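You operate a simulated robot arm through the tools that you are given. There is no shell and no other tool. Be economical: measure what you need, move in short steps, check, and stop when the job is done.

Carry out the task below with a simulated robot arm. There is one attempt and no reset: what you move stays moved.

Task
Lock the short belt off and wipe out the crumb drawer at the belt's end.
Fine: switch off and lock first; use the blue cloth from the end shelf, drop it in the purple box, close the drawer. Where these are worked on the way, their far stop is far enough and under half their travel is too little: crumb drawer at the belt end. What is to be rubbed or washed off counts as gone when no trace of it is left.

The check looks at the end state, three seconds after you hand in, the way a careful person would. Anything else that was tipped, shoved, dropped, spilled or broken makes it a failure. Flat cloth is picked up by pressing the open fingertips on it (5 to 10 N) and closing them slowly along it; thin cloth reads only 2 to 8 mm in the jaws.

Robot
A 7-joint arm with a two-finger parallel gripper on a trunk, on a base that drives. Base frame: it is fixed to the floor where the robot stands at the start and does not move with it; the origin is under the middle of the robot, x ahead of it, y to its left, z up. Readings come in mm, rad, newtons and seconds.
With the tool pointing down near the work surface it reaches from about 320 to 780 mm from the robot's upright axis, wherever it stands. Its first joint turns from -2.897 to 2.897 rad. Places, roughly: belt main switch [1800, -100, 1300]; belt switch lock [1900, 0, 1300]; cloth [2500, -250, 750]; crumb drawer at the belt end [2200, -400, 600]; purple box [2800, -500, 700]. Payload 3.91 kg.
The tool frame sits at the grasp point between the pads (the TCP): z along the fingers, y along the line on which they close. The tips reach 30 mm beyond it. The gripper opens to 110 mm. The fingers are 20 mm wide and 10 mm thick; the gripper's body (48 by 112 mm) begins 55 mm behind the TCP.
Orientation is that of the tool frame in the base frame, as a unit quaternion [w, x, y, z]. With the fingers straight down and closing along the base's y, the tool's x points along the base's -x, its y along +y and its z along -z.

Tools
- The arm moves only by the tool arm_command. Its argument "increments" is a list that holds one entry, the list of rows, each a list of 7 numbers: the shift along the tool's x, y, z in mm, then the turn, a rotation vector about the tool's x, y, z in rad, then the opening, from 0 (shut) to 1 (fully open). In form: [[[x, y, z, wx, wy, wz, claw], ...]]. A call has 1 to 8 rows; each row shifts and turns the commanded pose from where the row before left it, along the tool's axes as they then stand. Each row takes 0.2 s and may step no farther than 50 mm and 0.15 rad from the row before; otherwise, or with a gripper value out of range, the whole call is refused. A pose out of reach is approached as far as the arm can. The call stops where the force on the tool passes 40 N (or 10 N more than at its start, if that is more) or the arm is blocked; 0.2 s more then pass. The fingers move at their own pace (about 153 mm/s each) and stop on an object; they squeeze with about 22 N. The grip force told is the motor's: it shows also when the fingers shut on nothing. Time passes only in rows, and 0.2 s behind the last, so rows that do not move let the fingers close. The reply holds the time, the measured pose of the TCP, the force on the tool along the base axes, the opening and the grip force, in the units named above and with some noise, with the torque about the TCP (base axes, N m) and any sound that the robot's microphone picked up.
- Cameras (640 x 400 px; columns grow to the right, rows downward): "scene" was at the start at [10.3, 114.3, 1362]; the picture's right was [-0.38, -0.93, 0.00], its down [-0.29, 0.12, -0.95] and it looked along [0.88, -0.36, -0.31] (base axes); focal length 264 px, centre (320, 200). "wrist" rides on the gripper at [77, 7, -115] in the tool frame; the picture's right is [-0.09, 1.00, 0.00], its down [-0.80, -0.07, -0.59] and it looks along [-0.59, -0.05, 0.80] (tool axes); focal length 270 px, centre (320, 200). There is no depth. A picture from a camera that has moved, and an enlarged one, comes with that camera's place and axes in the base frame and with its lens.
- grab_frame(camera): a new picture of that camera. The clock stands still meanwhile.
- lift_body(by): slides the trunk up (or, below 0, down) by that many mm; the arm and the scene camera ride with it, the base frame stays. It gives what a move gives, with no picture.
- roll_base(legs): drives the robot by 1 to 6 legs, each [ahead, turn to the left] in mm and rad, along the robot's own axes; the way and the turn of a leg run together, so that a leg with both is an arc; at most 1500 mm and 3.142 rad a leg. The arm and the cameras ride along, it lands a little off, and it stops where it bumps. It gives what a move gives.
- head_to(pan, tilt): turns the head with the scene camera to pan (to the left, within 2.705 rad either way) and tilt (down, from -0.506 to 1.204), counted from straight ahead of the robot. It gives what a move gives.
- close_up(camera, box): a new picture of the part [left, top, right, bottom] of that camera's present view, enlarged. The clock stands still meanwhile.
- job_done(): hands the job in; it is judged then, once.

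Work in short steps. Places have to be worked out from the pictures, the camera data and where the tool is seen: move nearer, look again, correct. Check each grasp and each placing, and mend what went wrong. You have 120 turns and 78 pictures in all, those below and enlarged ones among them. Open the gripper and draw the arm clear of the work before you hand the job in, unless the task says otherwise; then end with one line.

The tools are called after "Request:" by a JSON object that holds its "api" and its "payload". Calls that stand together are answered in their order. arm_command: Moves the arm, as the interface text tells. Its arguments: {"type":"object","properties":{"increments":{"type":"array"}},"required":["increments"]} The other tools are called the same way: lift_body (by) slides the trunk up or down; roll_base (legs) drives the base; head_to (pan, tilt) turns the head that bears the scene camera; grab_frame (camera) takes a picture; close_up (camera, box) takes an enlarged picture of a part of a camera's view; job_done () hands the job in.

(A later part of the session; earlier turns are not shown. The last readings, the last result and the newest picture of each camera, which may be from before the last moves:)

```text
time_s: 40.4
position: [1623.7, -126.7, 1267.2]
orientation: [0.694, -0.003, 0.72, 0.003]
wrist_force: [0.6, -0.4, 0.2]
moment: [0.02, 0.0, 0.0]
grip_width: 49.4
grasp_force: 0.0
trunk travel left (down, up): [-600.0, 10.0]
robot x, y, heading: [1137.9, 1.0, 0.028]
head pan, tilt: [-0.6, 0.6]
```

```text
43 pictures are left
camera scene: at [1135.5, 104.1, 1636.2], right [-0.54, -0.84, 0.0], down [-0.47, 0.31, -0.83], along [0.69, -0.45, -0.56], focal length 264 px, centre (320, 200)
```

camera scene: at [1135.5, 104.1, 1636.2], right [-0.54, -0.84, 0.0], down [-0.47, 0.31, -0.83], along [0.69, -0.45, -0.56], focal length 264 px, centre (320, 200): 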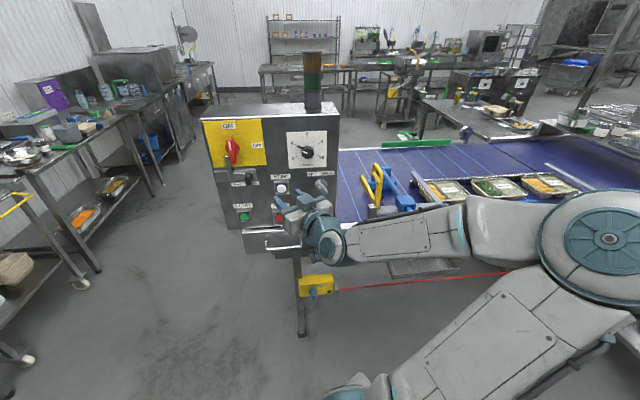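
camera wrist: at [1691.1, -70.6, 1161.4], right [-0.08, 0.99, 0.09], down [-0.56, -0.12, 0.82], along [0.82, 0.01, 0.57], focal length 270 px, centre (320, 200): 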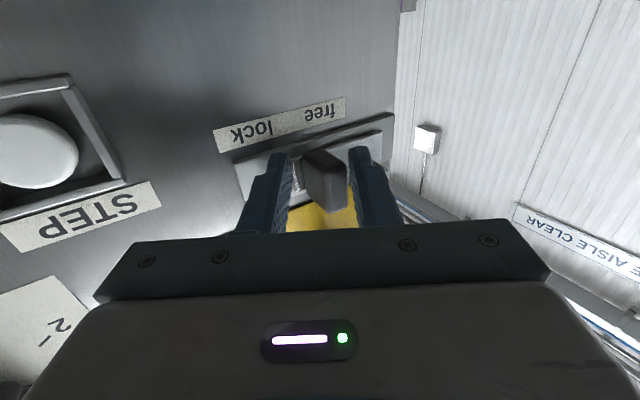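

The main switch is off, the lock is engaged, and the signal lamp is dark. I fold the tool back to point down and drive round the left of the cabinet to the belt's end.

Request:
{"api": "arm_command", "payload": {"increments": [[[0, 0, 0, 0, 0.15, 0, 0.45], [0, 0, 0, 0, 0.15, 0, 0.45], [0, 0, 0, 0, 0.15, 0, 0.45], [0, 0, 0, 0, 0.15, 0, 0.45], [0, 0, 0, 0, 0.15, 0, 0.45], [0, 0, 0, 0, 0.15, 0, 0.45], [0, 0, 0, 0, 0.15, 0, 0.45], [0, 0, 0, 0, 0.15, 0, 0.45]]]}}

Request:
{"api": "arm_command", "payload": {"increments": [[[0, 0, 0, 0, 0.15, 0, 0.45], [0, 0, 0, 0, 0.15, 0, 0.45], [20, 0, 0, 0, 0.07, 0, 0.45], [40, 0, 0, 0, 0, 0, 0.45], [30, 0, 0, 0, 0, 0, 0.45]]]}}

Request:
{"api": "roll_base", "payload": {"legs": [[0, 0.6], [1100, 0], [0, -0.6], [200, 0], [0, -1.57]]}}

Request:
{"api": "head_to", "payload": {"pan": 0.1, "tilt": 0.65}}

Request:
{"api": "grab_frame", "payload": {"camera": "scene"}}

```text
time_s: 42.2
position: [1624.1, -125.1, 1266.7]
orientation: [0.167, -0.005, 0.986, 0.002]
wrist_force: [-0.1, 0.3, 0.5]
moment: [0.01, 0.03, -0.01]
grip_width: 49.3
grasp_force: 0.0
trunk travel left (down, up): [-600.0, 10.0]
robot x, y, heading: [1142.8, 3.8, 0.031]
head pan, tilt: [-0.6, 0.6]
```

```text
time_s: 43.4
position: [1534.9, -126.7, 1272.3]
orientation: [-0.017, -0.003, 1.0, 0.0]
wrist_force: [1.1, -0.7, 0.2]
moment: [0.02, 0.02, -0.01]
grip_width: 49.5
grasp_force: 0.0
trunk travel left (down, up): [-600.0, 10.0]
robot x, y, heading: [1141.6, 4.2, 0.03]
head pan, tilt: [-0.6, 0.6]
```

```text
time_s: 57.5
position: [2109.0, 279.2, 1272.7]
orientation: [-0.012, 0.702, 0.712, 0.012]
wrist_force: [-0.6, -0.8, -0.4]
moment: [0.01, 0.03, 0.01]
grip_width: 49.5
grasp_force: 0.1
trunk travel left (down, up): [-600.0, 10.0]
robot x, y, heading: [2236.7, 674.1, -1.536]
head pan, tilt: [-0.6, 0.6]
```

```text
time_s: 58.5
position: [2108.5, 279.9, 1271.6]
orientation: [-0.012, 0.702, 0.712, 0.011]
wrist_force: [-0.2, -0.1, -0.7]
moment: [0.0, -0.01, 0.01]
grip_width: 49.4
grasp_force: 0.0
trunk travel left (down, up): [-600.0, 10.0]
robot x, y, heading: [2235.6, 677.0, -1.534]
head pan, tilt: [0.099, 0.649]
```

```text
42 pictures are left
camera scene: at [2398.4, 669.3, 1631.9], right [-0.99, -0.13, 0.0], down [-0.08, 0.6, -0.8], along [0.1, -0.79, -0.6], focal length 264 px, centre (320, 200)
```

scene: 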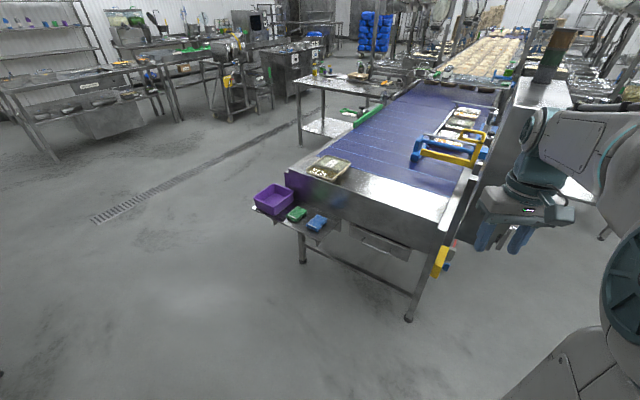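

Now the belt end shows a drawer with a handle, a small end shelf with green and blue cloths, and the purple box. I enlarge it.

Request:
{"api": "close_up", "payload": {"camera": "scene", "box": [240, 145, 470, 290]}}

```text
2.76 times, centred on (355, 218) of scene
camera zoom: at [2398.4, 669.3, 1631.9], right [-0.99, -0.13, 0.0], down [-0.08, 0.6, -0.8], along [0.1, -0.79, -0.6], focal length 729 px, centre (223, 152)
```

zoom: 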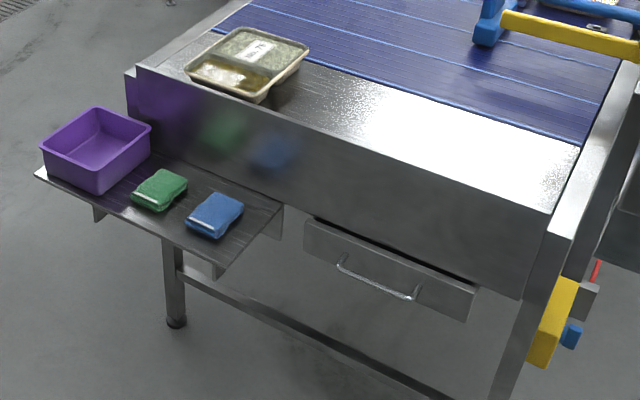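

The belt end is turned about 0.48 rad. Its outward normal is roughly (0.46, 0.89), the drawer handle about (2229, -305) and the blue cloth about (2536, -308). I drive to face the drawer squarely, lower the trunk, and look again.

Request:
{"api": "roll_base", "payload": {"legs": [[0, 1.0], [440, 0], [0, -1.51]]}}

Request:
{"api": "head_to", "payload": {"pan": 0.05, "tilt": 0.7}}

Request:
{"api": "grab_frame", "payload": {"camera": "scene"}}

```text
time_s: 67.5
position: [2328.2, 164.6, 1272.7]
orientation: [-0.008, 0.854, 0.52, 0.015]
wrist_force: [-0.3, -0.8, -0.1]
moment: [0.0, 0.0, -0.02]
grip_width: 49.5
grasp_force: 0.0
trunk travel left (down, up): [-600.0, 10.0]
robot x, y, heading: [2628.1, 451.8, -2.034]
head pan, tilt: [0.099, 0.649]
```

```text
time_s: 68.2
position: [2327.3, 164.3, 1271.4]
orientation: [-0.009, 0.855, 0.519, 0.014]
wrist_force: [-0.5, -0.4, -1.2]
moment: [0.0, 0.0, 0.0]
grip_width: 49.4
grasp_force: 0.0
trunk travel left (down, up): [-600.0, 10.0]
robot x, y, heading: [2630.9, 455.4, -2.028]
head pan, tilt: [0.051, 0.7]
```

```text
40 pictures are left
camera scene: at [2764.0, 375.5, 1627.6], right [-0.92, 0.4, 0.0], down [0.26, 0.59, -0.77], along [-0.3, -0.7, -0.64], focal length 264 px, centre (320, 200)
```

scene: 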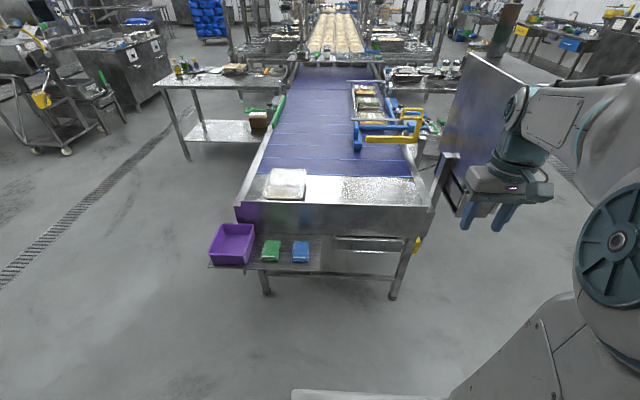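

The robot is now almost square to the end. I enlarge the drawer and shelf for measurements.

Request:
{"api": "close_up", "payload": {"camera": "scene", "box": [200, 180, 450, 305]}}

```text
2.56 times, centred on (325, 242) of scene
camera zoom: at [2764.0, 375.5, 1627.6], right [-0.92, 0.4, 0.0], down [0.26, 0.59, -0.77], along [-0.3, -0.7, -0.64], focal length 677 px, centre (307, 91)
```

zoom: 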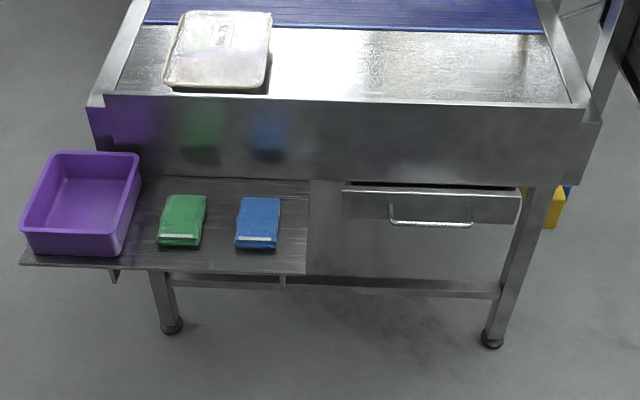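

Handle at about (2235, -269, 646), cloth (2544, -363, 690), box (2817, -495), and the outward normal (0.447, 0.894). I turn the tool to horizontal with the jaws closing vertically.

Request:
{"api": "arm_command", "payload": {"increments": [[[0, 0, 0, 0, -0.15, 0, 0.5], [0, 0, 0, 0, -0.15, 0, 0.5], [0, 0, 0, 0, -0.15, 0, 0.5], [0, 0, 0, 0, -0.15, 0, 0.5], [0, 0, 0, 0, -0.15, 0, 0.5], [0, 0, 0, 0, -0.15, 0, 0.5], [0, 0, 0, 0, -0.15, 0, 0.5], [0, 0, 0, 0, -0.15, 0, 0.5]]]}}

Request:
{"api": "arm_command", "payload": {"increments": [[[0, -25, 20, 0, -0.15, 0, 0.5], [0, -25, 20, 0, -0.15, 0, 0.5], [0, -25, 20, 0, -0.04, 0, 0.5], [0, -25, 0, 0, 0, 0.15, 0.5], [0, 0, 0, 0, 0, 0.15, 0.5], [0, 0, 0, 0, 0, 0.15, 0.5], [0, 0, 0, 0, 0, 0.15, 0.5], [0, 0, 0, 0, 0, 0.15, 0.5]]]}}

Request:
{"api": "arm_command", "payload": {"increments": [[[0, 0, 0, 0, 0, 0.15, 0.5], [0, 0, 0, 0, 0, 0.15, 0.5], [0, 0, 0, 0, 0, 0.15, 0.5], [0, 0, 0, 0, 0, 0.15, 0.5], [0, 0, 0, 0, 0, 0.15, 0.5], [0, 0, 0, 0, 0, 0.07, 0.5], [0, 0, 0, 0, 0, 0, 0.5]]]}}

Request:
{"api": "lift_body", "payload": {"by": -600}}

```text
time_s: 70.0
position: [2325.9, 165.7, 1274.4]
orientation: [0.286, 0.714, 0.433, -0.47]
wrist_force: [-0.5, -1.3, -0.3]
moment: [-0.01, -0.02, 0.0]
grip_width: 54.9
grasp_force: 0.1
trunk travel left (down, up): [-600.0, 10.0]
robot x, y, heading: [2630.6, 454.0, -2.032]
head pan, tilt: [0.051, 0.7]
```

```text
time_s: 71.8
position: [2206.0, 159.1, 1262.6]
orientation: [0.545, 0.719, 0.124, -0.413]
wrist_force: [0.5, 0.7, 0.3]
moment: [0.03, -0.01, 0.03]
grip_width: 55.0
grasp_force: 0.1
out of reach, approached as far as the arm can: row 1
trunk travel left (down, up): [-600.0, 10.0]
robot x, y, heading: [2629.6, 455.3, -2.033]
head pan, tilt: [0.051, 0.7]
```

```text
time_s: 73.4
position: [2206.0, 158.6, 1262.8]
orientation: [0.665, 0.709, -0.173, -0.162]
wrist_force: [-0.3, -0.8, -0.4]
moment: [-0.02, -0.02, 0.01]
grip_width: 54.8
grasp_force: 0.0
trunk travel left (down, up): [-600.0, 10.0]
robot x, y, heading: [2630.5, 452.3, -2.031]
head pan, tilt: [0.051, 0.7]
```

```text
refused: -600 is not a number from -400 to 400
```

I shifted to the wrong side, since tool +x is now the robot's left. I lower the trunk in two goes and move 215 mm left.

Request:
{"api": "lift_body", "payload": {"by": -400}}

Request:
{"api": "lift_body", "payload": {"by": -200}}

Request:
{"api": "arm_command", "payload": {"increments": [[[43, 0, 0, -0.03, 0, 0, 0.5], [43, 0, 0, -0.03, 0, 0, 0.5], [43, 0, 0, 0, 0, 0, 0.5], [43, 0, 0, 0, 0, 0, 0.5], [43, 0, 0, 0, 0, 0, 0.5], [0, 0, 0, 0, 0, 0, 0.5]]]}}

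Request:
{"api": "grab_frame", "payload": {"camera": "wrist"}}

```text
time_s: 77.2
position: [2205.7, 159.0, 863.0]
orientation: [0.664, 0.709, -0.173, -0.162]
wrist_force: [-0.5, 0.2, -0.6]
moment: [-0.02, -0.01, 0.0]
grip_width: 55.2
grasp_force: 0.1
trunk travel left (down, up): [-200.0, 410.0]
robot x, y, heading: [2629.2, 450.3, -2.032]
head pan, tilt: [0.051, 0.7]
```

```text
time_s: 79.4
position: [2206.0, 158.3, 663.3]
orientation: [0.664, 0.709, -0.173, -0.162]
wrist_force: [-0.3, 0.4, 0.5]
moment: [0.0, -0.01, -0.01]
grip_width: 55.1
grasp_force: 0.0
trunk travel left (down, up): [0.0, 610.0]
robot x, y, heading: [2632.6, 453.3, -2.032]
head pan, tilt: [0.051, 0.7]
```

```text
time_s: 80.8
position: [2350.2, 26.9, 693.6]
orientation: [0.684, 0.689, -0.169, -0.167]
wrist_force: [0.3, 0.8, -0.5]
moment: [-0.04, 0.01, -0.02]
grip_width: 54.9
grasp_force: 0.1
out of reach, approached as far as the arm can: row 2, 3, 4, 5
trunk travel left (down, up): [0.0, 610.0]
robot x, y, heading: [2630.2, 450.6, -2.032]
head pan, tilt: [0.051, 0.7]
```

```text
38 pictures are left
camera wrist: at [2471.9, 93.5, 701.2], right [-0.08, 0.03, 1.0], down [-0.44, 0.9, -0.07], along [-0.9, -0.44, -0.06], focal length 270 px, centre (320, 200)
```

wrist: 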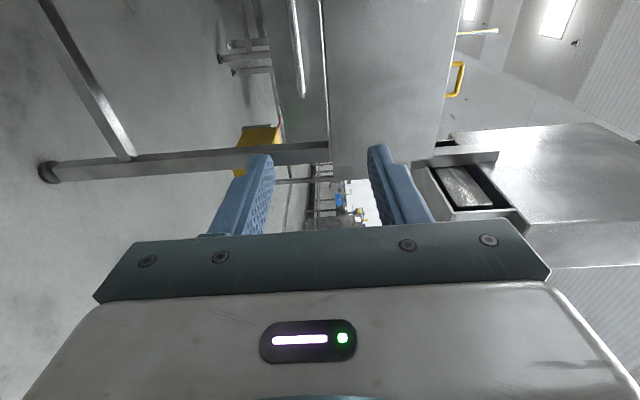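

The handle bar shows at col 297, giving z about 660 and s about 0 as predicted. I drive 140 mm nearer, adjust height and look.

Request:
{"api": "roll_base", "payload": {"legs": [[140, 0]]}}

Request:
{"api": "arm_command", "payload": {"increments": [[[0, 0, 30, 0, 0, 0, 0.5], [0, 0, 30, 0, 0, 0, 0.5], [0, 0, 0, 0, 0, 0, 0.5]]]}}

Request:
{"api": "grab_frame", "payload": {"camera": "wrist"}}

```text
time_s: 82.1
position: [2287.4, -96.1, 692.0]
orientation: [0.685, 0.689, -0.169, -0.167]
wrist_force: [-0.3, 0.1, 0.1]
moment: [-0.01, 0.05, -0.02]
grip_width: 55.0
grasp_force: 0.0
trunk travel left (down, up): [0.0, 610.0]
robot x, y, heading: [2566.2, 327.4, -2.031]
head pan, tilt: [0.051, 0.7]
```

```text
time_s: 82.9
position: [2260.4, -151.1, 692.6]
orientation: [0.684, 0.69, -0.168, -0.167]
wrist_force: [0.4, 0.7, -0.3]
moment: [0.04, -0.01, -0.02]
grip_width: 55.1
grasp_force: 0.1
trunk travel left (down, up): [0.0, 610.0]
robot x, y, heading: [2567.8, 328.9, -2.028]
head pan, tilt: [0.051, 0.7]
```

```text
37 pictures are left
camera wrist: at [2382.1, -85.3, 700.4], right [-0.08, 0.03, 1.0], down [-0.44, 0.9, -0.07], along [-0.9, -0.44, -0.06], focal length 270 px, centre (320, 200)
```

wrist: 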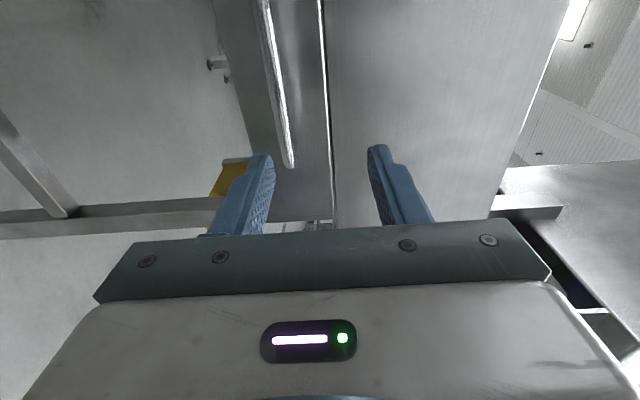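

Handle z is 658 and its bar lies about 20 mm out from my estimate. I lower 34 mm, centre, and advance to straddle the bar.

Request:
{"api": "arm_command", "payload": {"increments": [[[15, -17, 20, 0, 0, 0, 0.5], [15, -17, 20, 0, 0, 0, 0.5], [0, 0, 20, 0, 0, 0, 0.5], [0, 0, 18, 0, 0, 0, 0.5], [0, 0, 0, 0, 0, 0, 0.5]]]}}

Request:
{"api": "grab_frame", "payload": {"camera": "wrist"}}

```text
time_s: 84.1
position: [2250.7, -232.3, 659.4]
orientation: [0.685, 0.689, -0.167, -0.167]
wrist_force: [0.0, 0.9, 0.3]
moment: [0.04, -0.04, -0.03]
grip_width: 54.8
grasp_force: 0.0
trunk travel left (down, up): [0.0, 610.0]
robot x, y, heading: [2568.2, 324.8, -2.031]
head pan, tilt: [0.051, 0.7]
```

```text
36 pictures are left
camera wrist: at [2372.3, -166.9, 666.7], right [-0.08, 0.03, 1.0], down [-0.44, 0.9, -0.07], along [-0.9, -0.44, -0.06], focal length 270 px, centre (320, 200)
```

wrist: 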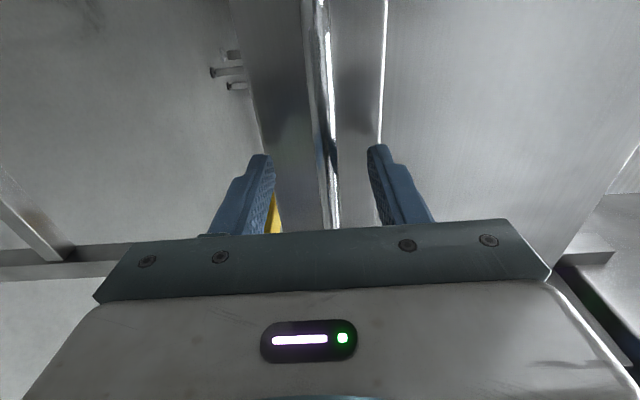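

The bar is centred between the fingers. I go 8 mm more and close.

Request:
{"api": "arm_command", "payload": {"increments": [[[0, 0, 8, 0, 0, 0, 0.5], [0, 0, 0, 0, 0, 0, 0.2], [0, 0, 0, 0, 0, 0, 0], [0, 0, 0, 0, 0, 0, 0]]]}}

```text
time_s: 85.1
position: [2248.6, -239.4, 662.8]
orientation: [0.689, 0.685, -0.167, -0.169]
wrist_force: [-0.9, 0.5, 40.0]
moment: [-0.1, -0.03, -0.33]
grip_width: 11.7
grasp_force: 44.3
trunk travel left (down, up): [0.0, 610.0]
robot x, y, heading: [2565.5, 328.9, -2.035]
head pan, tilt: [0.051, 0.7]
```

The bar is gripped at 11.7 mm, pushing up on the tool. I ease up 4 mm, then back the base to pull the drawer.

Request:
{"api": "arm_command", "payload": {"increments": [[[0, 3, 0, 0, 0, 0, 0], [0, 2, 0, 0, 0, 0, 0], [0, 0, 0, 0, 0, 0, 0]]]}}

Request:
{"api": "roll_base", "payload": {"legs": [[-120, 0]]}}

Request:
{"api": "grab_frame", "payload": {"camera": "scene"}}

```text
time_s: 85.9
position: [2247.8, -239.3, 664.7]
orientation: [0.685, 0.689, -0.168, -0.167]
wrist_force: [0.1, 0.1, 18.8]
moment: [-0.03, -0.01, -0.94]
grip_width: 11.9
grasp_force: 45.2
trunk travel left (down, up): [0.0, 610.0]
robot x, y, heading: [2566.5, 326.7, -2.03]
head pan, tilt: [0.051, 0.7]
```

```text
time_s: 87.1
position: [2299.4, -135.9, 663.2]
orientation: [0.684, 0.69, -0.168, -0.168]
wrist_force: [-6.9, 3.9, 9.6]
moment: [0.0, -0.01, 0.75]
grip_width: 11.7
grasp_force: 45.2
trunk travel left (down, up): [0.0, 610.0]
robot x, y, heading: [2616.8, 431.5, -2.027]
head pan, tilt: [0.051, 0.7]
```

```text
35 pictures are left
camera scene: at [2753.6, 355.9, 1027.6], right [-0.92, 0.4, 0.0], down [0.26, 0.59, -0.77], along [-0.3, -0.7, -0.64], focal length 264 px, centre (320, 200)
```

scene: 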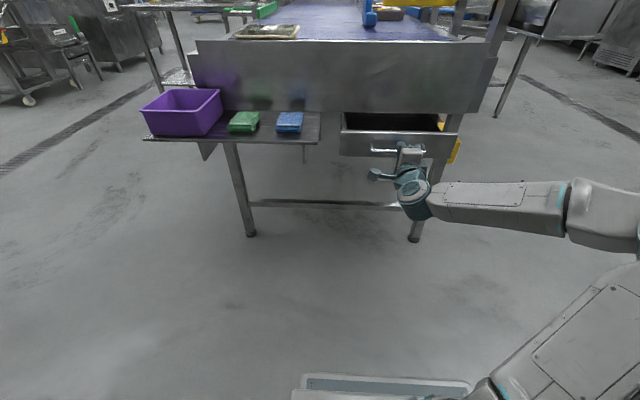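

The drawer is coming out (about 115 mm). I pull on toward its far stop.

Request:
{"api": "roll_base", "payload": {"legs": [[-100, 0]]}}

Request:
{"api": "roll_base", "payload": {"legs": [[-80, 0]]}}

```text
time_s: 88.3
position: [2345.1, -43.4, 663.0]
orientation: [0.684, 0.689, -0.169, -0.169]
wrist_force: [-4.2, 2.1, 4.2]
moment: [0.01, 0.02, 0.59]
grip_width: 11.5
grasp_force: 45.4
trunk travel left (down, up): [0.0, 610.0]
robot x, y, heading: [2665.5, 522.8, -2.03]
head pan, tilt: [0.051, 0.7]
```

```text
time_s: 89.3
position: [2378.8, 28.8, 663.1]
orientation: [0.684, 0.689, -0.17, -0.168]
wrist_force: [-4.3, 1.6, 3.7]
moment: [0.0, 0.0, 0.66]
grip_width: 11.5
grasp_force: 45.1
trunk travel left (down, up): [0.0, 610.0]
robot x, y, heading: [2701.6, 596.1, -2.033]
head pan, tilt: [0.051, 0.7]
```

About 297 mm pulled so far with little resistance. I look before going on.

Request:
{"api": "grab_frame", "payload": {"camera": "scene"}}

```text
34 pictures are left
camera scene: at [2834.6, 519.4, 1027.7], right [-0.92, 0.4, 0.0], down [0.26, 0.59, -0.77], along [-0.3, -0.7, -0.64], focal length 264 px, centre (320, 200)
```

scene: 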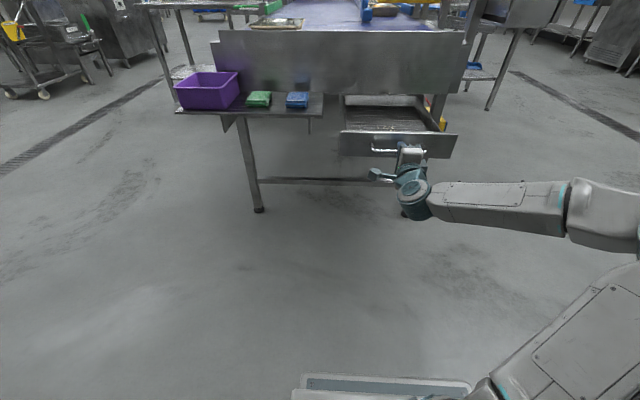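

Request:
{"api": "close_up", "payload": {"camera": "scene", "box": [310, 80, 470, 180]}}

```text
4.00 times, centred on (390, 130) of scene
camera zoom: at [2834.6, 519.4, 1027.7], right [-0.92, 0.4, 0.0], down [0.26, 0.59, -0.77], along [-0.3, -0.7, -0.64], focal length 1057 px, centre (40, 480)
```

zoom: 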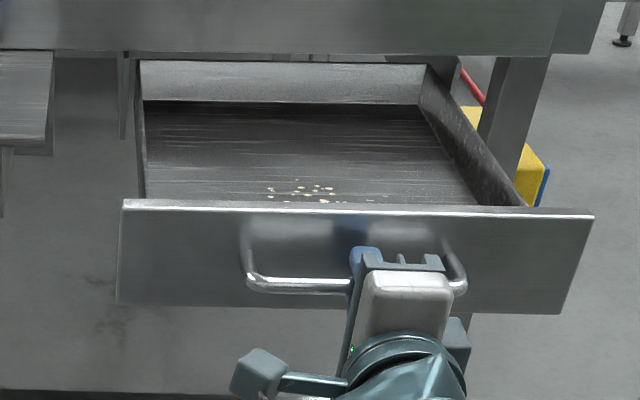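

Crumbs lie on the drawer floor, and the drawer is about 300 mm out. I release, back away, raise the trunk, and turn the tool to point down.

Request:
{"api": "arm_command", "payload": {"increments": [[[0, 0, 0, 0, 0, 0, 0.5], [0, 0, 0, 0, 0, 0, 0.5]]]}}

Request:
{"api": "roll_base", "payload": {"legs": [[-130, 0]]}}

Request:
{"api": "lift_body", "payload": {"by": 400}}

Request:
{"api": "arm_command", "payload": {"increments": [[[0, 0, 0, 0, 0, -0.15, 0.5], [0, 0, 0, 0, 0, -0.15, 0.5], [0, 0, 0, 0, 0, -0.15, 0.5], [0, 0, 0, 0, 0, -0.15, 0.5], [0, 0, 0, 0, 0, -0.15, 0.5], [0, 0, 0, 0, 0, -0.15, 0.5], [0, 0, 0, 0, 0, -0.15, 0.5], [0, 0, 0, 0, 0, -0.15, 0.5]]]}}

Request:
{"api": "arm_command", "payload": {"increments": [[[0, 0, 0, 0, 0, -0.15, 0.5], [0, 0, 0, 0, 0, -0.15, 0.5], [0, 0, 0, 0, 0, -0.07, 0.5], [0, 0, 0, 0, 0.15, 0, 0.5], [0, 0, 0, 0, 0.15, 0, 0.5], [0, 0, 0, 0, 0.15, 0, 0.5], [0, 0, 0, 0, 0.15, 0, 0.5], [0, 0, 0, 0, 0.15, 0, 0.5]]]}}

Request:
{"api": "arm_command", "payload": {"increments": [[[0, 0, 0, 0, 0.15, 0, 0.5], [0, 0, 0, 0, 0.15, 0, 0.5], [0, 0, 0, 0, 0.15, 0, 0.5], [0, 0, 0, 0, 0.15, 0, 0.5], [0, 0, 0, 0, 0.15, 0, 0.5], [0, 0, 0, 0, 0.07, 0, 0.5], [0, 0, 0, 0, 0, 0, 0.5]]]}}

```text
time_s: 89.9
position: [2378.7, 27.3, 662.7]
orientation: [0.684, 0.689, -0.169, -0.168]
wrist_force: [-0.8, -0.5, 0.2]
moment: [0.0, 0.0, 0.03]
grip_width: 54.8
grasp_force: 0.0
trunk travel left (down, up): [0.0, 610.0]
robot x, y, heading: [2699.3, 597.0, -2.031]
head pan, tilt: [0.051, 0.7]
```

```text
time_s: 91.2
position: [2434.1, 135.4, 674.9]
orientation: [0.691, 0.683, -0.166, -0.169]
wrist_force: [0.8, -1.4, -1.3]
moment: [-0.06, 0.05, 0.02]
grip_width: 55.3
grasp_force: 0.0
trunk travel left (down, up): [0.0, 610.0]
robot x, y, heading: [2749.0, 695.8, -2.033]
head pan, tilt: [0.051, 0.7]
stopped in leg 1: the robot was blocked; the commanded pose is now the measured one
```

```text
time_s: 95.0
position: [2436.9, 134.3, 1072.7]
orientation: [0.691, 0.683, -0.165, -0.169]
wrist_force: [-0.6, 0.2, -0.3]
moment: [-0.03, -0.02, 0.01]
grip_width: 55.2
grasp_force: 0.1
trunk travel left (down, up): [-400.0, 210.0]
robot x, y, heading: [2749.6, 694.0, -2.024]
head pan, tilt: [0.051, 0.7]
```

```text
time_s: 96.8
position: [2437.0, 134.3, 1073.9]
orientation: [0.475, 0.657, 0.251, -0.53]
wrist_force: [0.7, -0.3, -0.4]
moment: [0.0, 0.01, -0.04]
grip_width: 55.1
grasp_force: 0.1
trunk travel left (down, up): [-400.0, 210.0]
robot x, y, heading: [2750.1, 696.4, -2.031]
head pan, tilt: [0.051, 0.7]
```

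```text
time_s: 98.6
position: [2424.6, 133.1, 1071.8]
orientation: [0.207, 0.762, 0.459, -0.407]
wrist_force: [0.8, 0.4, -0.2]
moment: [-0.06, 0.09, -0.08]
grip_width: 55.1
grasp_force: 0.1
out of reach, approached as far as the arm can: row 7, 8
trunk travel left (down, up): [-400.0, 210.0]
robot x, y, heading: [2750.4, 695.2, -2.026]
head pan, tilt: [0.051, 0.7]
```

```text
time_s: 100.2
position: [2424.8, 135.5, 1072.8]
orientation: [0.015, 0.864, 0.499, -0.059]
wrist_force: [0.6, -0.7, -0.5]
moment: [0.0, 0.03, 0.02]
grip_width: 55.1
grasp_force: 0.1
trunk travel left (down, up): [-400.0, 210.0]
robot x, y, heading: [2748.1, 693.2, -2.031]
head pan, tilt: [0.051, 0.7]
```

The base was blocked behind at the end of the retreat. I look back to see what it touched before moving on.

Request:
{"api": "head_to", "payload": {"pan": 2.6, "tilt": 0.7}}

Request:
{"api": "grab_frame", "payload": {"camera": "scene"}}

```text
time_s: 102.5
position: [2425.5, 135.5, 1074.6]
orientation: [0.016, 0.865, 0.499, -0.061]
wrist_force: [-0.4, -0.2, 0.0]
moment: [0.0, -0.01, -0.01]
grip_width: 54.8
grasp_force: 0.2
trunk travel left (down, up): [-400.0, 210.0]
robot x, y, heading: [2748.9, 693.8, -2.024]
head pan, tilt: [2.601, 0.7]
```

```text
32 pictures are left
camera scene: at [2976.7, 717.3, 1433.9], right [0.54, -0.84, -0.01], down [-0.53, -0.34, -0.78], along [0.65, 0.43, -0.63], focal length 264 px, centre (320, 200)
```

scene: 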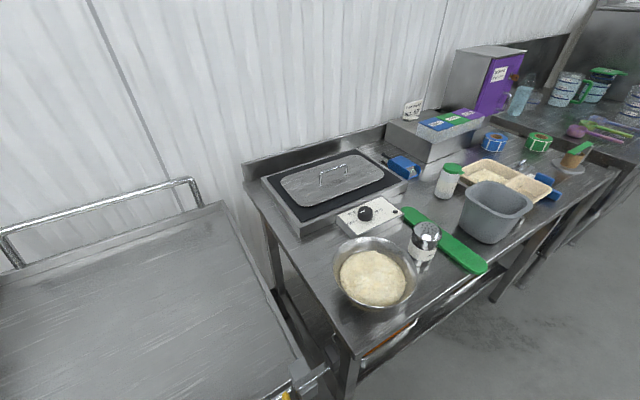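

The base touched the cart behind me, so I won't reverse there again. I drive forward first, then to a stand at about (2762, 227), from which cloth, drawer and box are all within reach.

Request:
{"api": "roll_base", "payload": {"legs": [[120, 0], [0, 0.64], [365, 0], [0, -0.64]]}}

Request:
{"api": "head_to", "payload": {"pan": 0.1, "tilt": 1.0}}

Request:
{"api": "grab_frame", "payload": {"camera": "scene"}}

```text
time_s: 109.1
position: [2424.7, -318.7, 1072.8]
orientation: [0.017, 0.868, 0.493, -0.061]
wrist_force: [-1.1, 0.2, -0.5]
moment: [-0.06, 0.03, 0.02]
grip_width: 55.0
grasp_force: 0.1
trunk travel left (down, up): [-400.0, 210.0]
robot x, y, heading: [2754.5, 228.0, -2.039]
head pan, tilt: [2.601, 0.7]
```

```text
time_s: 111.3
position: [2424.3, -317.4, 1072.4]
orientation: [0.018, 0.867, 0.493, -0.06]
wrist_force: [-0.2, 0.0, 0.4]
moment: [0.02, 0.0, 0.0]
grip_width: 55.0
grasp_force: 0.1
trunk travel left (down, up): [-400.0, 210.0]
robot x, y, heading: [2756.9, 231.7, -2.041]
head pan, tilt: [0.099, 1.0]
```

```text
31 pictures are left
camera scene: at [2899.3, 169.1, 1404.2], right [-0.93, 0.36, 0.0], down [0.3, 0.78, -0.54], along [-0.2, -0.5, -0.84], focal length 264 px, centre (320, 200)
```

scene: 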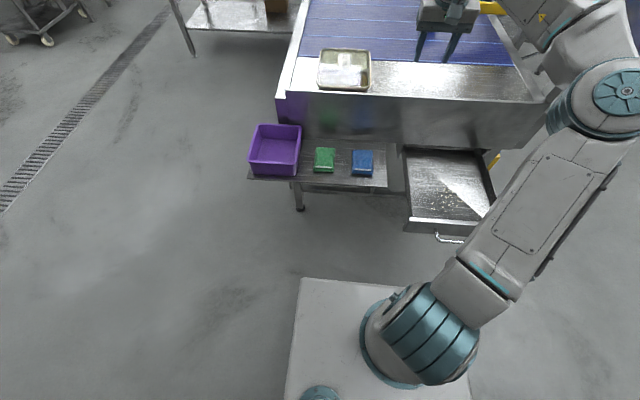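

Good view. I enlarge the drawer and cloth.

Request:
{"api": "close_up", "payload": {"camera": "scene", "box": [305, 130, 505, 255]}}

```text
3.20 times, centred on (405, 192) of scene
camera zoom: at [2899.3, 169.1, 1404.2], right [-0.93, 0.36, 0.0], down [0.3, 0.78, -0.54], along [-0.2, -0.5, -0.84], focal length 846 px, centre (48, 224)
```

zoom: 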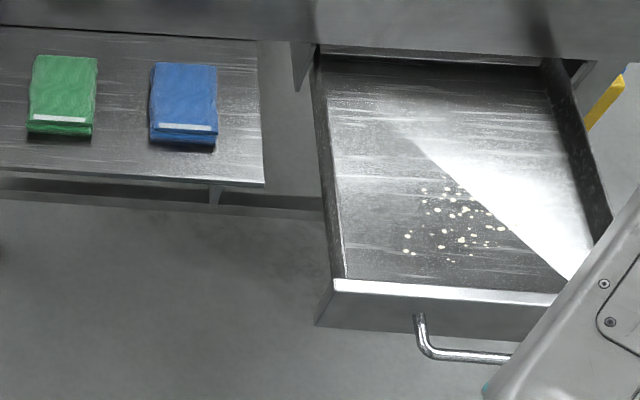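

Cloth centre is around (2538, -352, 690), and the crumbs spread about s ±55, d 95–195 in the drawer. I square the tool, move above the cloth, and lower the trunk.

Request:
{"api": "arm_command", "payload": {"increments": [[[5, 30, 0, 0, 0.125, 0, 0.6], [5, 30, 0, 0, 0, -0.07, 0.6], [5, 30, 0, 0, 0, 0, 0.6], [5, 28, 0, 0, 0, 0, 0.6], [0, 0, 0, 0, 0, 0, 0.6]]]}}

Request:
{"api": "lift_body", "payload": {"by": -260}}

Request:
{"api": "grab_frame", "payload": {"camera": "wrist"}}

```text
time_s: 112.5
position: [2538.1, -359.3, 1068.5]
orientation: [-0.014, 0.853, 0.522, -0.006]
wrist_force: [1.0, -0.5, -0.9]
moment: [-0.01, 0.01, 0.01]
grip_width: 66.0
grasp_force: 0.0
trunk travel left (down, up): [-400.0, 210.0]
robot x, y, heading: [2756.3, 238.1, -2.044]
head pan, tilt: [0.099, 1.0]
```

```text
time_s: 115.2
position: [2536.7, -359.7, 809.5]
orientation: [-0.013, 0.853, 0.522, -0.006]
wrist_force: [-1.1, -0.1, -1.2]
moment: [-0.01, 0.0, 0.0]
grip_width: 66.2
grasp_force: 0.1
trunk travel left (down, up): [-140.0, 470.0]
robot x, y, heading: [2755.1, 233.1, -2.041]
head pan, tilt: [0.099, 1.0]
```

```text
29 pictures are left
camera wrist: at [2581.6, -294.9, 923.7], right [0.85, -0.53, -0.03], down [-0.41, -0.69, 0.59], along [-0.34, -0.49, -0.8], focal length 270 px, centre (320, 200)
```

wrist: 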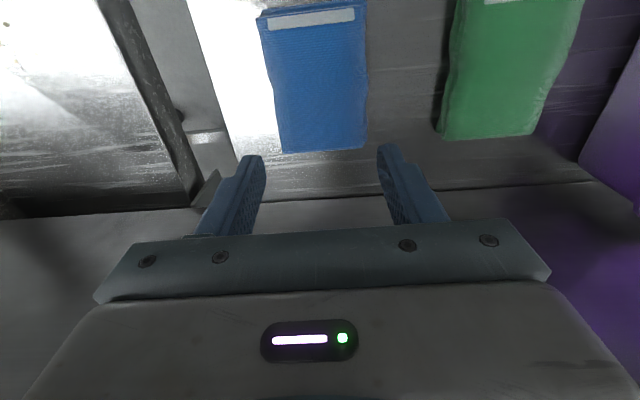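

The cloth centre is at (2543, -342), with a 73 × 106 mm footprint. I shift 19 mm out and descend to just above it.

Request:
{"api": "arm_command", "payload": {"increments": [[[10, -2, 0, 0, 0, 0, 0.5], [9, -1, 15, 0, 0, 0, 0.5], [0, 0, 25, 0, 0, 0, 0.5], [0, 0, 20, 0, 0, 0, 0.5], [0, 0, 8, 0, 0, 0, 0.5], [0, 0, 0, 0, 0, 0, 0.5]]]}}

Request:
{"api": "grab_frame", "payload": {"camera": "wrist"}}

```text
time_s: 116.3
position: [2542.6, -339.0, 754.1]
orientation: [-0.006, 0.853, 0.521, -0.01]
wrist_force: [-0.9, 3.9, 19.0]
moment: [-0.05, -0.55, 0.13]
grip_width: 53.6
grasp_force: 0.1
trunk travel left (down, up): [-140.0, 470.0]
robot x, y, heading: [2759.5, 232.6, -2.045]
head pan, tilt: [0.099, 1.0]
stopped in row 5: the force on the tool passed its limit at 50 N (the readings are from after the stop); the commanded pose is now the measured one
```

```text
28 pictures are left
camera wrist: at [2587.6, -273.8, 867.7], right [0.85, -0.53, -0.02], down [-0.41, -0.68, 0.6], along [-0.34, -0.5, -0.8], focal length 270 px, centre (320, 200)
```

wrist: 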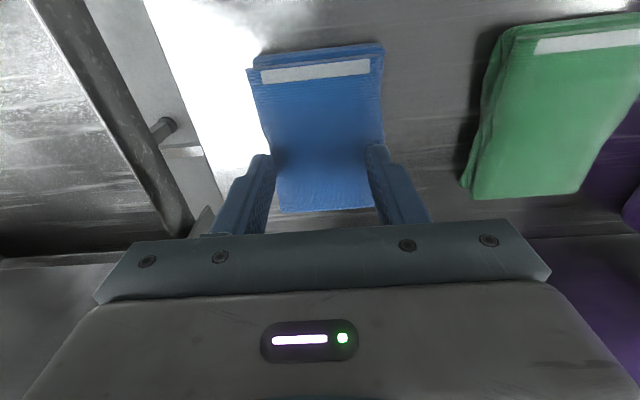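

The tips press on the cloth at about 19 N. I ease up slightly and close slowly.

Request:
{"api": "arm_command", "payload": {"increments": [[[0, 0, -1, 0, 0, 0, 0.45], [0, 0, 0, 0, 0, 0, 0.38], [0, 0, 0, 0, 0, 0, 0.3], [0, 0, 0, 0, 0, 0, 0.22], [0, 0, 0, 0, 0, 0, 0.15], [0, 0, 0, 0, 0, 0, 0.08], [0, 0, 0, 0, 0, 0, 0], [0, 0, 0, 0, 0, 0, 0]]]}}

```text
time_s: 118.1
position: [2544.4, -339.5, 752.9]
orientation: [-0.007, 0.853, 0.522, -0.01]
wrist_force: [10.0, -3.3, 29.6]
moment: [-0.01, -0.32, -0.01]
grip_width: 0.1
grasp_force: 21.7
trunk travel left (down, up): [-140.0, 470.0]
robot x, y, heading: [2754.0, 235.1, -2.041]
head pan, tilt: [0.099, 1.0]
```

The jaws shut on nothing. I lift a little and look.

Request:
{"api": "arm_command", "payload": {"increments": [[[0, 0, -15, 0, 0, 0, 0], [0, 0, -15, 0, 0, 0, 0.5], [0, 0, 0, 0, 0, 0, 0.5], [0, 0, 0, 0, 0, 0, 0.5]]]}}

Request:
{"api": "grab_frame", "payload": {"camera": "wrist"}}

```text
time_s: 119.1
position: [2542.0, -340.5, 783.6]
orientation: [-0.009, 0.853, 0.521, -0.01]
wrist_force: [0.1, 0.2, 0.1]
moment: [-0.03, 0.0, -0.01]
grip_width: 55.1
grasp_force: 0.1
trunk travel left (down, up): [-140.0, 470.0]
robot x, y, heading: [2757.0, 231.3, -2.04]
head pan, tilt: [0.099, 1.0]
```

```text
27 pictures are left
camera wrist: at [2587.4, -275.1, 897.2], right [0.85, -0.53, -0.02], down [-0.41, -0.68, 0.6], along [-0.34, -0.5, -0.8], focal length 270 px, centre (320, 200)
```

wrist: 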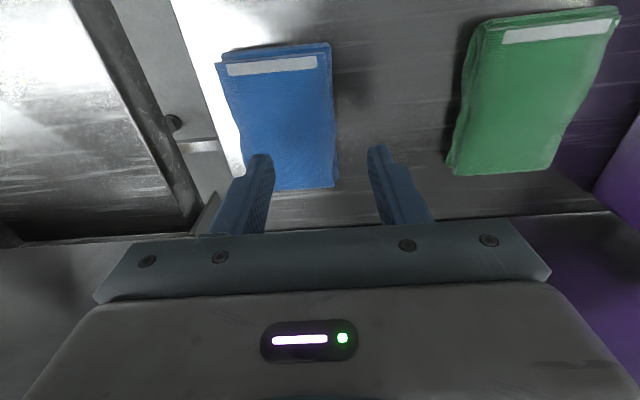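

The cloth slid about 30 mm sideways because the fingers were on its edges. I recentre with a narrower opening and approach gently for 5–10 N.

Request:
{"api": "arm_command", "payload": {"increments": [[[12, -23, 0, 0, 0, 0, 0.36], [0, 0, 12, 0, 0, 0, 0.36], [0, 0, 12, 0, 0, 0, 0.36], [0, 0, 1, 0, 0, 0, 0.36], [0, 0, 1, 0, 0, 0, 0.36], [0, 0, 1, 0, 0, 0, 0.36], [0, 0, 0, 0, 0, 0, 0.36]]]}}

```text
time_s: 120.7
position: [2528.5, -319.5, 756.0]
orientation: [-0.008, 0.853, 0.522, -0.008]
wrist_force: [-0.9, 0.8, -1.6]
moment: [0.02, 0.01, 0.0]
grip_width: 39.6
grasp_force: 0.1
trunk travel left (down, up): [-140.0, 470.0]
robot x, y, heading: [2758.6, 232.4, -2.041]
head pan, tilt: [0.099, 1.0]
```

No contact yet, so I step down finely.

Request:
{"api": "arm_command", "payload": {"increments": [[[0, 0, 1, 0, 0, 0, 0.36], [0, 0, 0.7, 0, 0, 0, 0.36], [0, 0, 0, 0, 0, 0, 0.36]]]}}

Request:
{"api": "grab_frame", "payload": {"camera": "wrist"}}

```text
time_s: 121.5
position: [2528.8, -319.2, 754.1]
orientation: [-0.006, 0.854, 0.521, -0.011]
wrist_force: [-1.5, -4.2, 14.3]
moment: [-0.26, -0.28, -0.13]
grip_width: 39.8
grasp_force: 0.2
trunk travel left (down, up): [-140.0, 470.0]
robot x, y, heading: [2761.1, 234.7, -2.045]
head pan, tilt: [0.099, 1.0]
```

```text
26 pictures are left
camera wrist: at [2572.3, -253.5, 867.8], right [0.85, -0.53, -0.02], down [-0.41, -0.68, 0.6], along [-0.34, -0.5, -0.8], focal length 270 px, centre (320, 200)
```

wrist: 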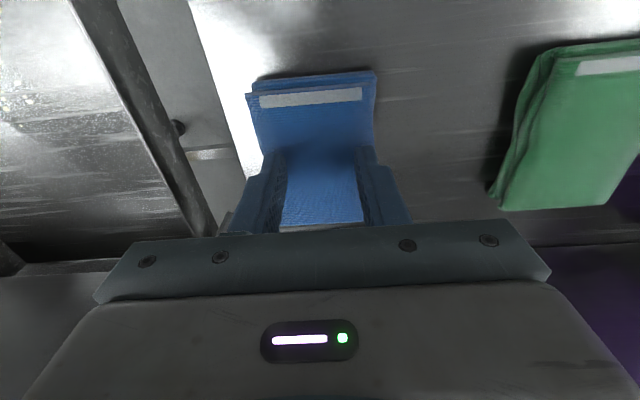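

The fingers are centred at 14 N. I ease off half a millimetre and close slowly.

Request:
{"api": "arm_command", "payload": {"increments": [[[0, 0, -0.6, 0, 0, 0, 0.36], [0, 0, 0, 0, 0, 0, 0.32], [0, 0, 0, 0, 0, 0, 0.28], [0, 0, 0, 0, 0, 0, 0.24], [0, 0, 0, 0, 0, 0, 0.2], [0, 0, 0, 0, 0, 0, 0.16], [0, 0, 0, 0, 0, 0, 0.12], [0, 0, 0, 0, 0, 0, 0.08]]]}}

Request:
{"api": "arm_command", "payload": {"increments": [[[0, 0, 0, 0, 0, 0, 0.04], [0, 0, 0, 0, 0, 0, 0], [0, 0, 0, 0, 0, 0, 0], [0, 0, 0, 0, 0, 0, 0]]]}}

```text
time_s: 123.3
position: [2528.6, -319.3, 754.6]
orientation: [-0.008, 0.853, 0.523, -0.011]
wrist_force: [3.8, -1.4, 9.6]
moment: [-0.04, -0.17, 0.0]
grip_width: 10.2
grasp_force: 1.4
trunk travel left (down, up): [-140.0, 470.0]
robot x, y, heading: [2758.5, 235.3, -2.042]
head pan, tilt: [0.099, 1.0]
```

```text
time_s: 124.3
position: [2526.8, -318.3, 754.1]
orientation: [-0.008, 0.853, 0.522, -0.01]
wrist_force: [1.6, 0.2, 8.3]
moment: [0.03, -0.08, 0.01]
grip_width: 0.1
grasp_force: 21.9
trunk travel left (down, up): [-140.0, 470.0]
robot x, y, heading: [2755.9, 233.4, -2.04]
head pan, tilt: [0.099, 1.0]
```

It still shut on nothing, so the folded pad doesn't pinch from the top. I lift, open wide and look, to straddle and clamp it by its sides.

Request:
{"api": "arm_command", "payload": {"increments": [[[0, 0, -15, 0, 0, 0, 0], [0, 0, -10, 0, 0, 0, 1], [0, 0, 0, 0, 0, 0, 1], [0, 0, 0, 0, 0, 0, 1], [0, 0, 0, 0, 0, 0, 1]]]}}

Request:
{"api": "grab_frame", "payload": {"camera": "wrist"}}

```text
time_s: 125.5
position: [2528.7, -320.1, 779.1]
orientation: [-0.008, 0.853, 0.521, -0.009]
wrist_force: [-0.4, -0.1, -0.7]
moment: [-0.01, 0.01, -0.01]
grip_width: 109.9
grasp_force: 0.0
trunk travel left (down, up): [-140.0, 470.0]
robot x, y, heading: [2756.0, 232.8, -2.044]
head pan, tilt: [0.099, 1.0]
```

```text
25 pictures are left
camera wrist: at [2573.0, -255.0, 892.9], right [0.85, -0.53, -0.02], down [-0.41, -0.68, 0.6], along [-0.34, -0.5, -0.8], focal length 270 px, centre (320, 200)
```

wrist: 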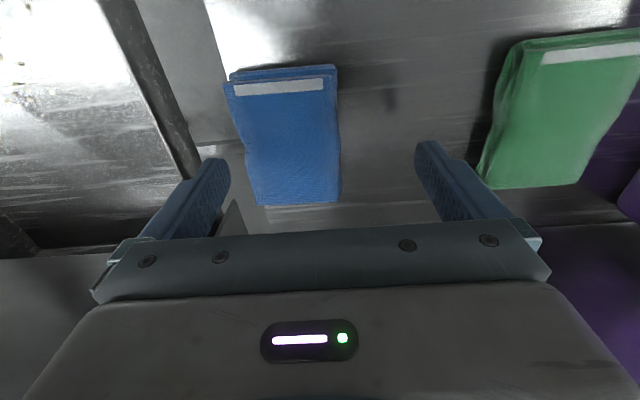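

The pad slid toward the shelf edge; its centre is now about (2512, -306). I centre on it wide open, lower the tips beside it, and clamp it.

Request:
{"api": "arm_command", "payload": {"increments": [[[5, -21, 0, 0, 0, 0, 1], [0, 0, 15, 0, 0, 0, 1], [0, 0, 12, 0, 0, 0, 1], [0, 0, 3, 0, 0, 0, 1], [0, 0, 2, 0, 0, 0, 1], [0, 0, 2, 0, 0, 0, 1], [0, 0, 0, 0, 0, 0, 1]]]}}

Request:
{"api": "grab_frame", "payload": {"camera": "wrist"}}

```text
time_s: 127.1
position: [2512.0, -305.9, 746.8]
orientation: [-0.008, 0.853, 0.522, -0.009]
wrist_force: [0.5, 0.2, -0.1]
moment: [0.0, 0.01, 0.0]
grip_width: 110.1
grasp_force: 0.1
trunk travel left (down, up): [-140.0, 470.0]
robot x, y, heading: [2755.0, 231.9, -2.039]
head pan, tilt: [0.099, 1.0]
```

```text
24 pictures are left
camera wrist: at [2556.2, -240.4, 860.2], right [0.85, -0.53, -0.02], down [-0.41, -0.68, 0.6], along [-0.34, -0.5, -0.8], focal length 270 px, centre (320, 200)
```

wrist: 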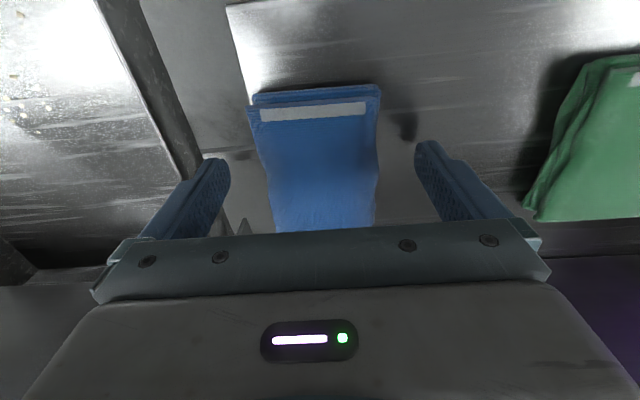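

The fingers straddle it, centred. I lower 6 mm more and close.

Request:
{"api": "arm_command", "payload": {"increments": [[[0, 0, 2, 0, 0, 0, 1], [0, 0, 2, 0, 0, 0, 1], [0, 0, 2, 0, 0, 0, 1], [0, 0, 0, 0, 0, 0, 0.7], [0, 0, 0, 0, 0, 0, 0.5], [0, 0, 0, 0, 0, 0, 0.3], [0, 0, 0, 0, 0, 0, 0.1], [0, 0, 0, 0, 0, 0, 0]]]}}

```text
time_s: 128.9
position: [2511.9, -306.6, 738.8]
orientation: [-0.008, 0.853, 0.521, -0.009]
wrist_force: [0.1, -0.2, -0.6]
moment: [-0.01, 0.0, 0.03]
grip_width: 69.2
grasp_force: 22.4
trunk travel left (down, up): [-140.0, 470.0]
robot x, y, heading: [2758.6, 232.9, -2.044]
head pan, tilt: [0.099, 1.0]
```

The pad is clamped at 69 mm. I lift and check.

Request:
{"api": "arm_command", "payload": {"increments": [[[0, 0, -10, 0, 0, 0, 0], [0, 0, -20, 0, 0, 0, 0], [0, 0, -30, 0, 0, 0, 0], [0, 0, -30, 0, 0, 0, 0], [0, 0, 0, 0, 0, 0, 0]]]}}

Request:
{"api": "grab_frame", "payload": {"camera": "wrist"}}

```text
time_s: 130.1
position: [2512.6, -308.2, 827.0]
orientation: [-0.007, 0.853, 0.522, -0.009]
wrist_force: [0.2, -0.9, -0.2]
moment: [0.0, 0.01, 0.01]
grip_width: 0.0
grasp_force: 21.8
trunk travel left (down, up): [-140.0, 470.0]
robot x, y, heading: [2757.6, 234.9, -2.044]
head pan, tilt: [0.099, 1.0]
```

```text
23 pictures are left
camera wrist: at [2557.8, -242.9, 940.5], right [0.85, -0.53, -0.02], down [-0.41, -0.68, 0.6], along [-0.34, -0.5, -0.8], focal length 270 px, centre (320, 200)
```

wrist: 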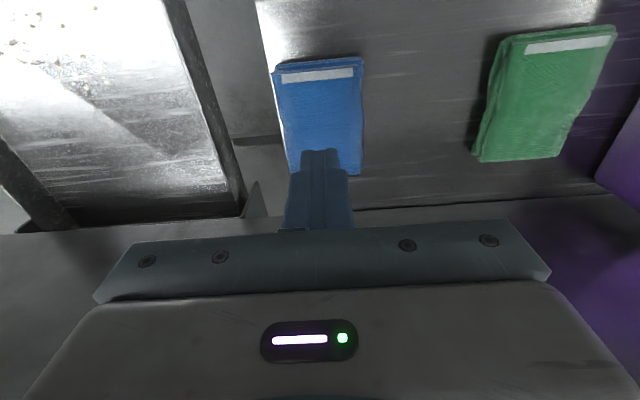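

It slipped out, as the tips were too shallow. The pad hasn't moved, so I go down again, deeper.

Request:
{"api": "arm_command", "payload": {"increments": [[[0, 0, 0, 0, 0, 0, 1], [0, 0, 20, 0, 0, 0, 1], [0, 0, 30, 0, 0, 0, 1], [0, 0, 30, 0, 0, 0, 1], [0, 0, 8, 0, 0, 0, 1], [0, 0, 3, 0, 0, 0, 1], [0, 0, 3, 0, 0, 0, 1], [0, 0, 0, 0, 0, 0, 1]]]}}

Request:
{"api": "arm_command", "payload": {"increments": [[[0, 0, 2, 0, 0, 0, 1], [0, 0, 2, 0, 0, 0, 1], [0, 0, 1, 0, 0, 0, 1], [0, 0, 1, 0, 0, 0, 1], [0, 0, 1, 0, 0, 0, 1], [0, 0, 0, 0, 0, 0, 1]]]}}

```text
time_s: 131.9
position: [2509.9, -305.1, 735.6]
orientation: [-0.007, 0.853, 0.521, -0.01]
wrist_force: [-0.2, 0.9, 0.5]
moment: [0.01, -0.02, 0.0]
grip_width: 109.8
grasp_force: 0.1
trunk travel left (down, up): [-140.0, 470.0]
robot x, y, heading: [2756.7, 233.5, -2.043]
head pan, tilt: [0.099, 1.0]
```

```text
time_s: 133.3
position: [2510.7, -307.2, 731.3]
orientation: [-0.006, 0.853, 0.521, -0.011]
wrist_force: [-2.5, -10.0, 31.5]
moment: [-0.92, -1.68, -0.62]
grip_width: 110.0
grasp_force: 0.0
trunk travel left (down, up): [-140.0, 470.0]
robot x, y, heading: [2758.1, 236.1, -2.043]
head pan, tilt: [0.099, 1.0]
```

Shelf contact is at tip height of about 702. I ease up 3 mm, close and hold longer before lifting slowly.

Request:
{"api": "arm_command", "payload": {"increments": [[[0, 0, -2.8, 0, 0, 0, 1], [0, 0, 0, 0, 0, 0, 0.6], [0, 0, 0, 0, 0, 0, 0.4], [0, 0, 0, 0, 0, 0, 0.2], [0, 0, 0, 0, 0, 0, 0], [0, 0, 0, 0, 0, 0, 0], [0, 0, 0, 0, 0, 0, 0]]]}}

Request:
{"api": "arm_command", "payload": {"increments": [[[0, 0, -3, 0, 0, 0, 0], [0, 0, -3, 0, 0, 0, 0], [0, 0, -4, 0, 0, 0, 0], [0, 0, -5, 0, 0, 0, 0], [0, 0, -5, 0, 0, 0, 0], [0, 0, 0, 0, 0, 0, 0]]]}}

```text
time_s: 134.9
position: [2510.7, -306.2, 730.9]
orientation: [-0.008, 0.853, 0.521, -0.008]
wrist_force: [-0.7, 0.1, 2.2]
moment: [0.07, -0.13, 0.01]
grip_width: 69.2
grasp_force: 22.1
trunk travel left (down, up): [-140.0, 470.0]
robot x, y, heading: [2753.3, 233.7, -2.039]
head pan, tilt: [0.099, 1.0]
```

```text
time_s: 136.3
position: [2510.8, -306.5, 750.7]
orientation: [-0.008, 0.853, 0.521, -0.009]
wrist_force: [0.1, 1.3, -0.7]
moment: [-0.02, 0.02, 0.01]
grip_width: 69.1
grasp_force: 21.2
trunk travel left (down, up): [-140.0, 470.0]
robot x, y, heading: [2757.1, 234.3, -2.046]
head pan, tilt: [0.099, 1.0]
```

It's held at 69 mm. I lift further and check.

Request:
{"api": "arm_command", "payload": {"increments": [[[0, 0, -10, 0, 0, 0, 0], [0, 0, -20, 0, 0, 0, 0], [0, 0, -20, 0, 0, 0, 0], [0, 0, -20, 0, 0, 0, 0], [0, 0, 0, 0, 0, 0, 0]]]}}

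Request:
{"api": "grab_frame", "payload": {"camera": "wrist"}}

```text
time_s: 137.5
position: [2514.0, -304.9, 821.4]
orientation: [-0.008, 0.853, 0.522, -0.008]
wrist_force: [-0.8, 0.0, -0.4]
moment: [0.02, 0.0, 0.01]
grip_width: 69.1
grasp_force: 21.8
trunk travel left (down, up): [-140.0, 470.0]
robot x, y, heading: [2754.7, 233.1, -2.039]
head pan, tilt: [0.099, 1.0]
```

```text
22 pictures are left
camera wrist: at [2558.3, -240.3, 935.9], right [0.85, -0.53, -0.02], down [-0.41, -0.68, 0.6], along [-0.34, -0.5, -0.8], focal length 270 px, centre (320, 200)
```

wrist: 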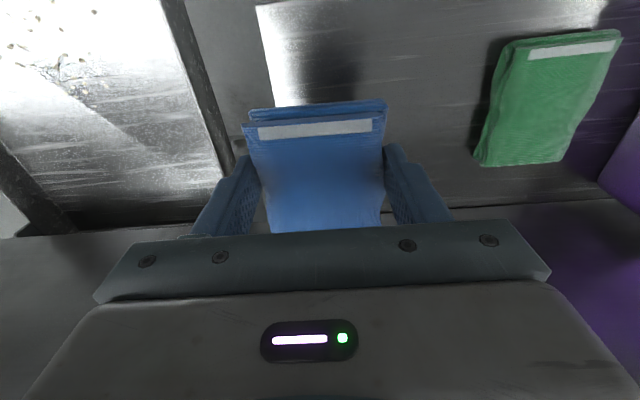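

The pad is held firmly. Crumb centre is at about (2294, -138, 625). I move over to the drawer's left lane and lower partway, then check.

Request:
{"api": "arm_command", "payload": {"increments": [[[0, -45, 0, 0, 0, 0, 0], [0, -45, 0, 0, 0, 0, 0], [0, -45, 0, 0, 0, 0, 0], [0, -45, 0, 0, 0, 0, 0], [0, -45, 0, 0, 0, 0, 0], [0, 0, 35, 0, 0, 0, 0], [0, 0, 35, 0, 0, 0, 0], [0, 0, 0, 0, 0, 0, 0]]]}}

Request:
{"api": "grab_frame", "payload": {"camera": "wrist"}}

```text
time_s: 139.3
position: [2308.8, -206.3, 756.2]
orientation: [-0.008, 0.853, 0.522, -0.011]
wrist_force: [0.1, -0.3, 0.1]
moment: [-0.02, 0.01, 0.02]
grip_width: 69.0
grasp_force: 22.1
trunk travel left (down, up): [-140.0, 470.0]
robot x, y, heading: [2756.7, 237.7, -2.042]
head pan, tilt: [0.099, 1.0]
```

```text
21 pictures are left
camera wrist: at [2353.5, -140.8, 870.5], right [0.85, -0.53, -0.02], down [-0.41, -0.68, 0.6], along [-0.34, -0.5, -0.8], focal length 270 px, centre (320, 200)
```

wrist: 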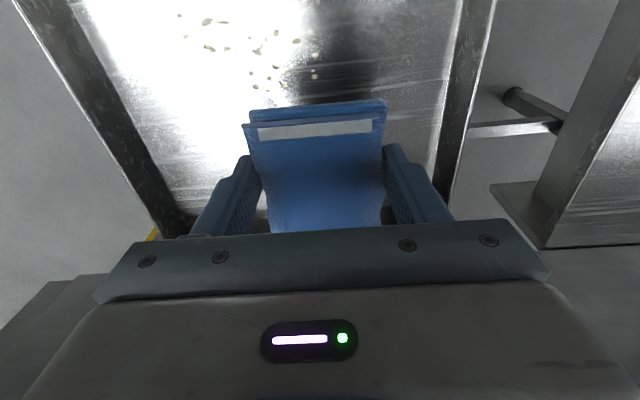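

I see the crumbs just to the right and outward of the pad. I start on the left lane, behind the crumbs, and lower to near the floor.

Request:
{"api": "arm_command", "payload": {"increments": [[[-20, -17, 0, 0, 0, 0, 0], [0, 0, 30, 0, 0, 0, 0], [0, 0, 30, 0, 0, 0, 0], [0, 0, 25, 0, 0, 0, 0], [0, 0, 4, 0, 0, 0, 0], [0, 0, 3, 0, 0, 0, 0], [0, 0, 0, 0, 0, 0, 0]]]}}

```text
time_s: 140.9
position: [2284.7, -213.2, 666.4]
orientation: [-0.006, 0.853, 0.522, -0.01]
wrist_force: [-0.2, 0.1, 14.3]
moment: [-0.02, -0.57, 0.01]
grip_width: 69.0
grasp_force: 21.5
trunk travel left (down, up): [-140.0, 470.0]
robot x, y, heading: [2758.4, 233.5, -2.044]
head pan, tilt: [0.099, 1.0]
```

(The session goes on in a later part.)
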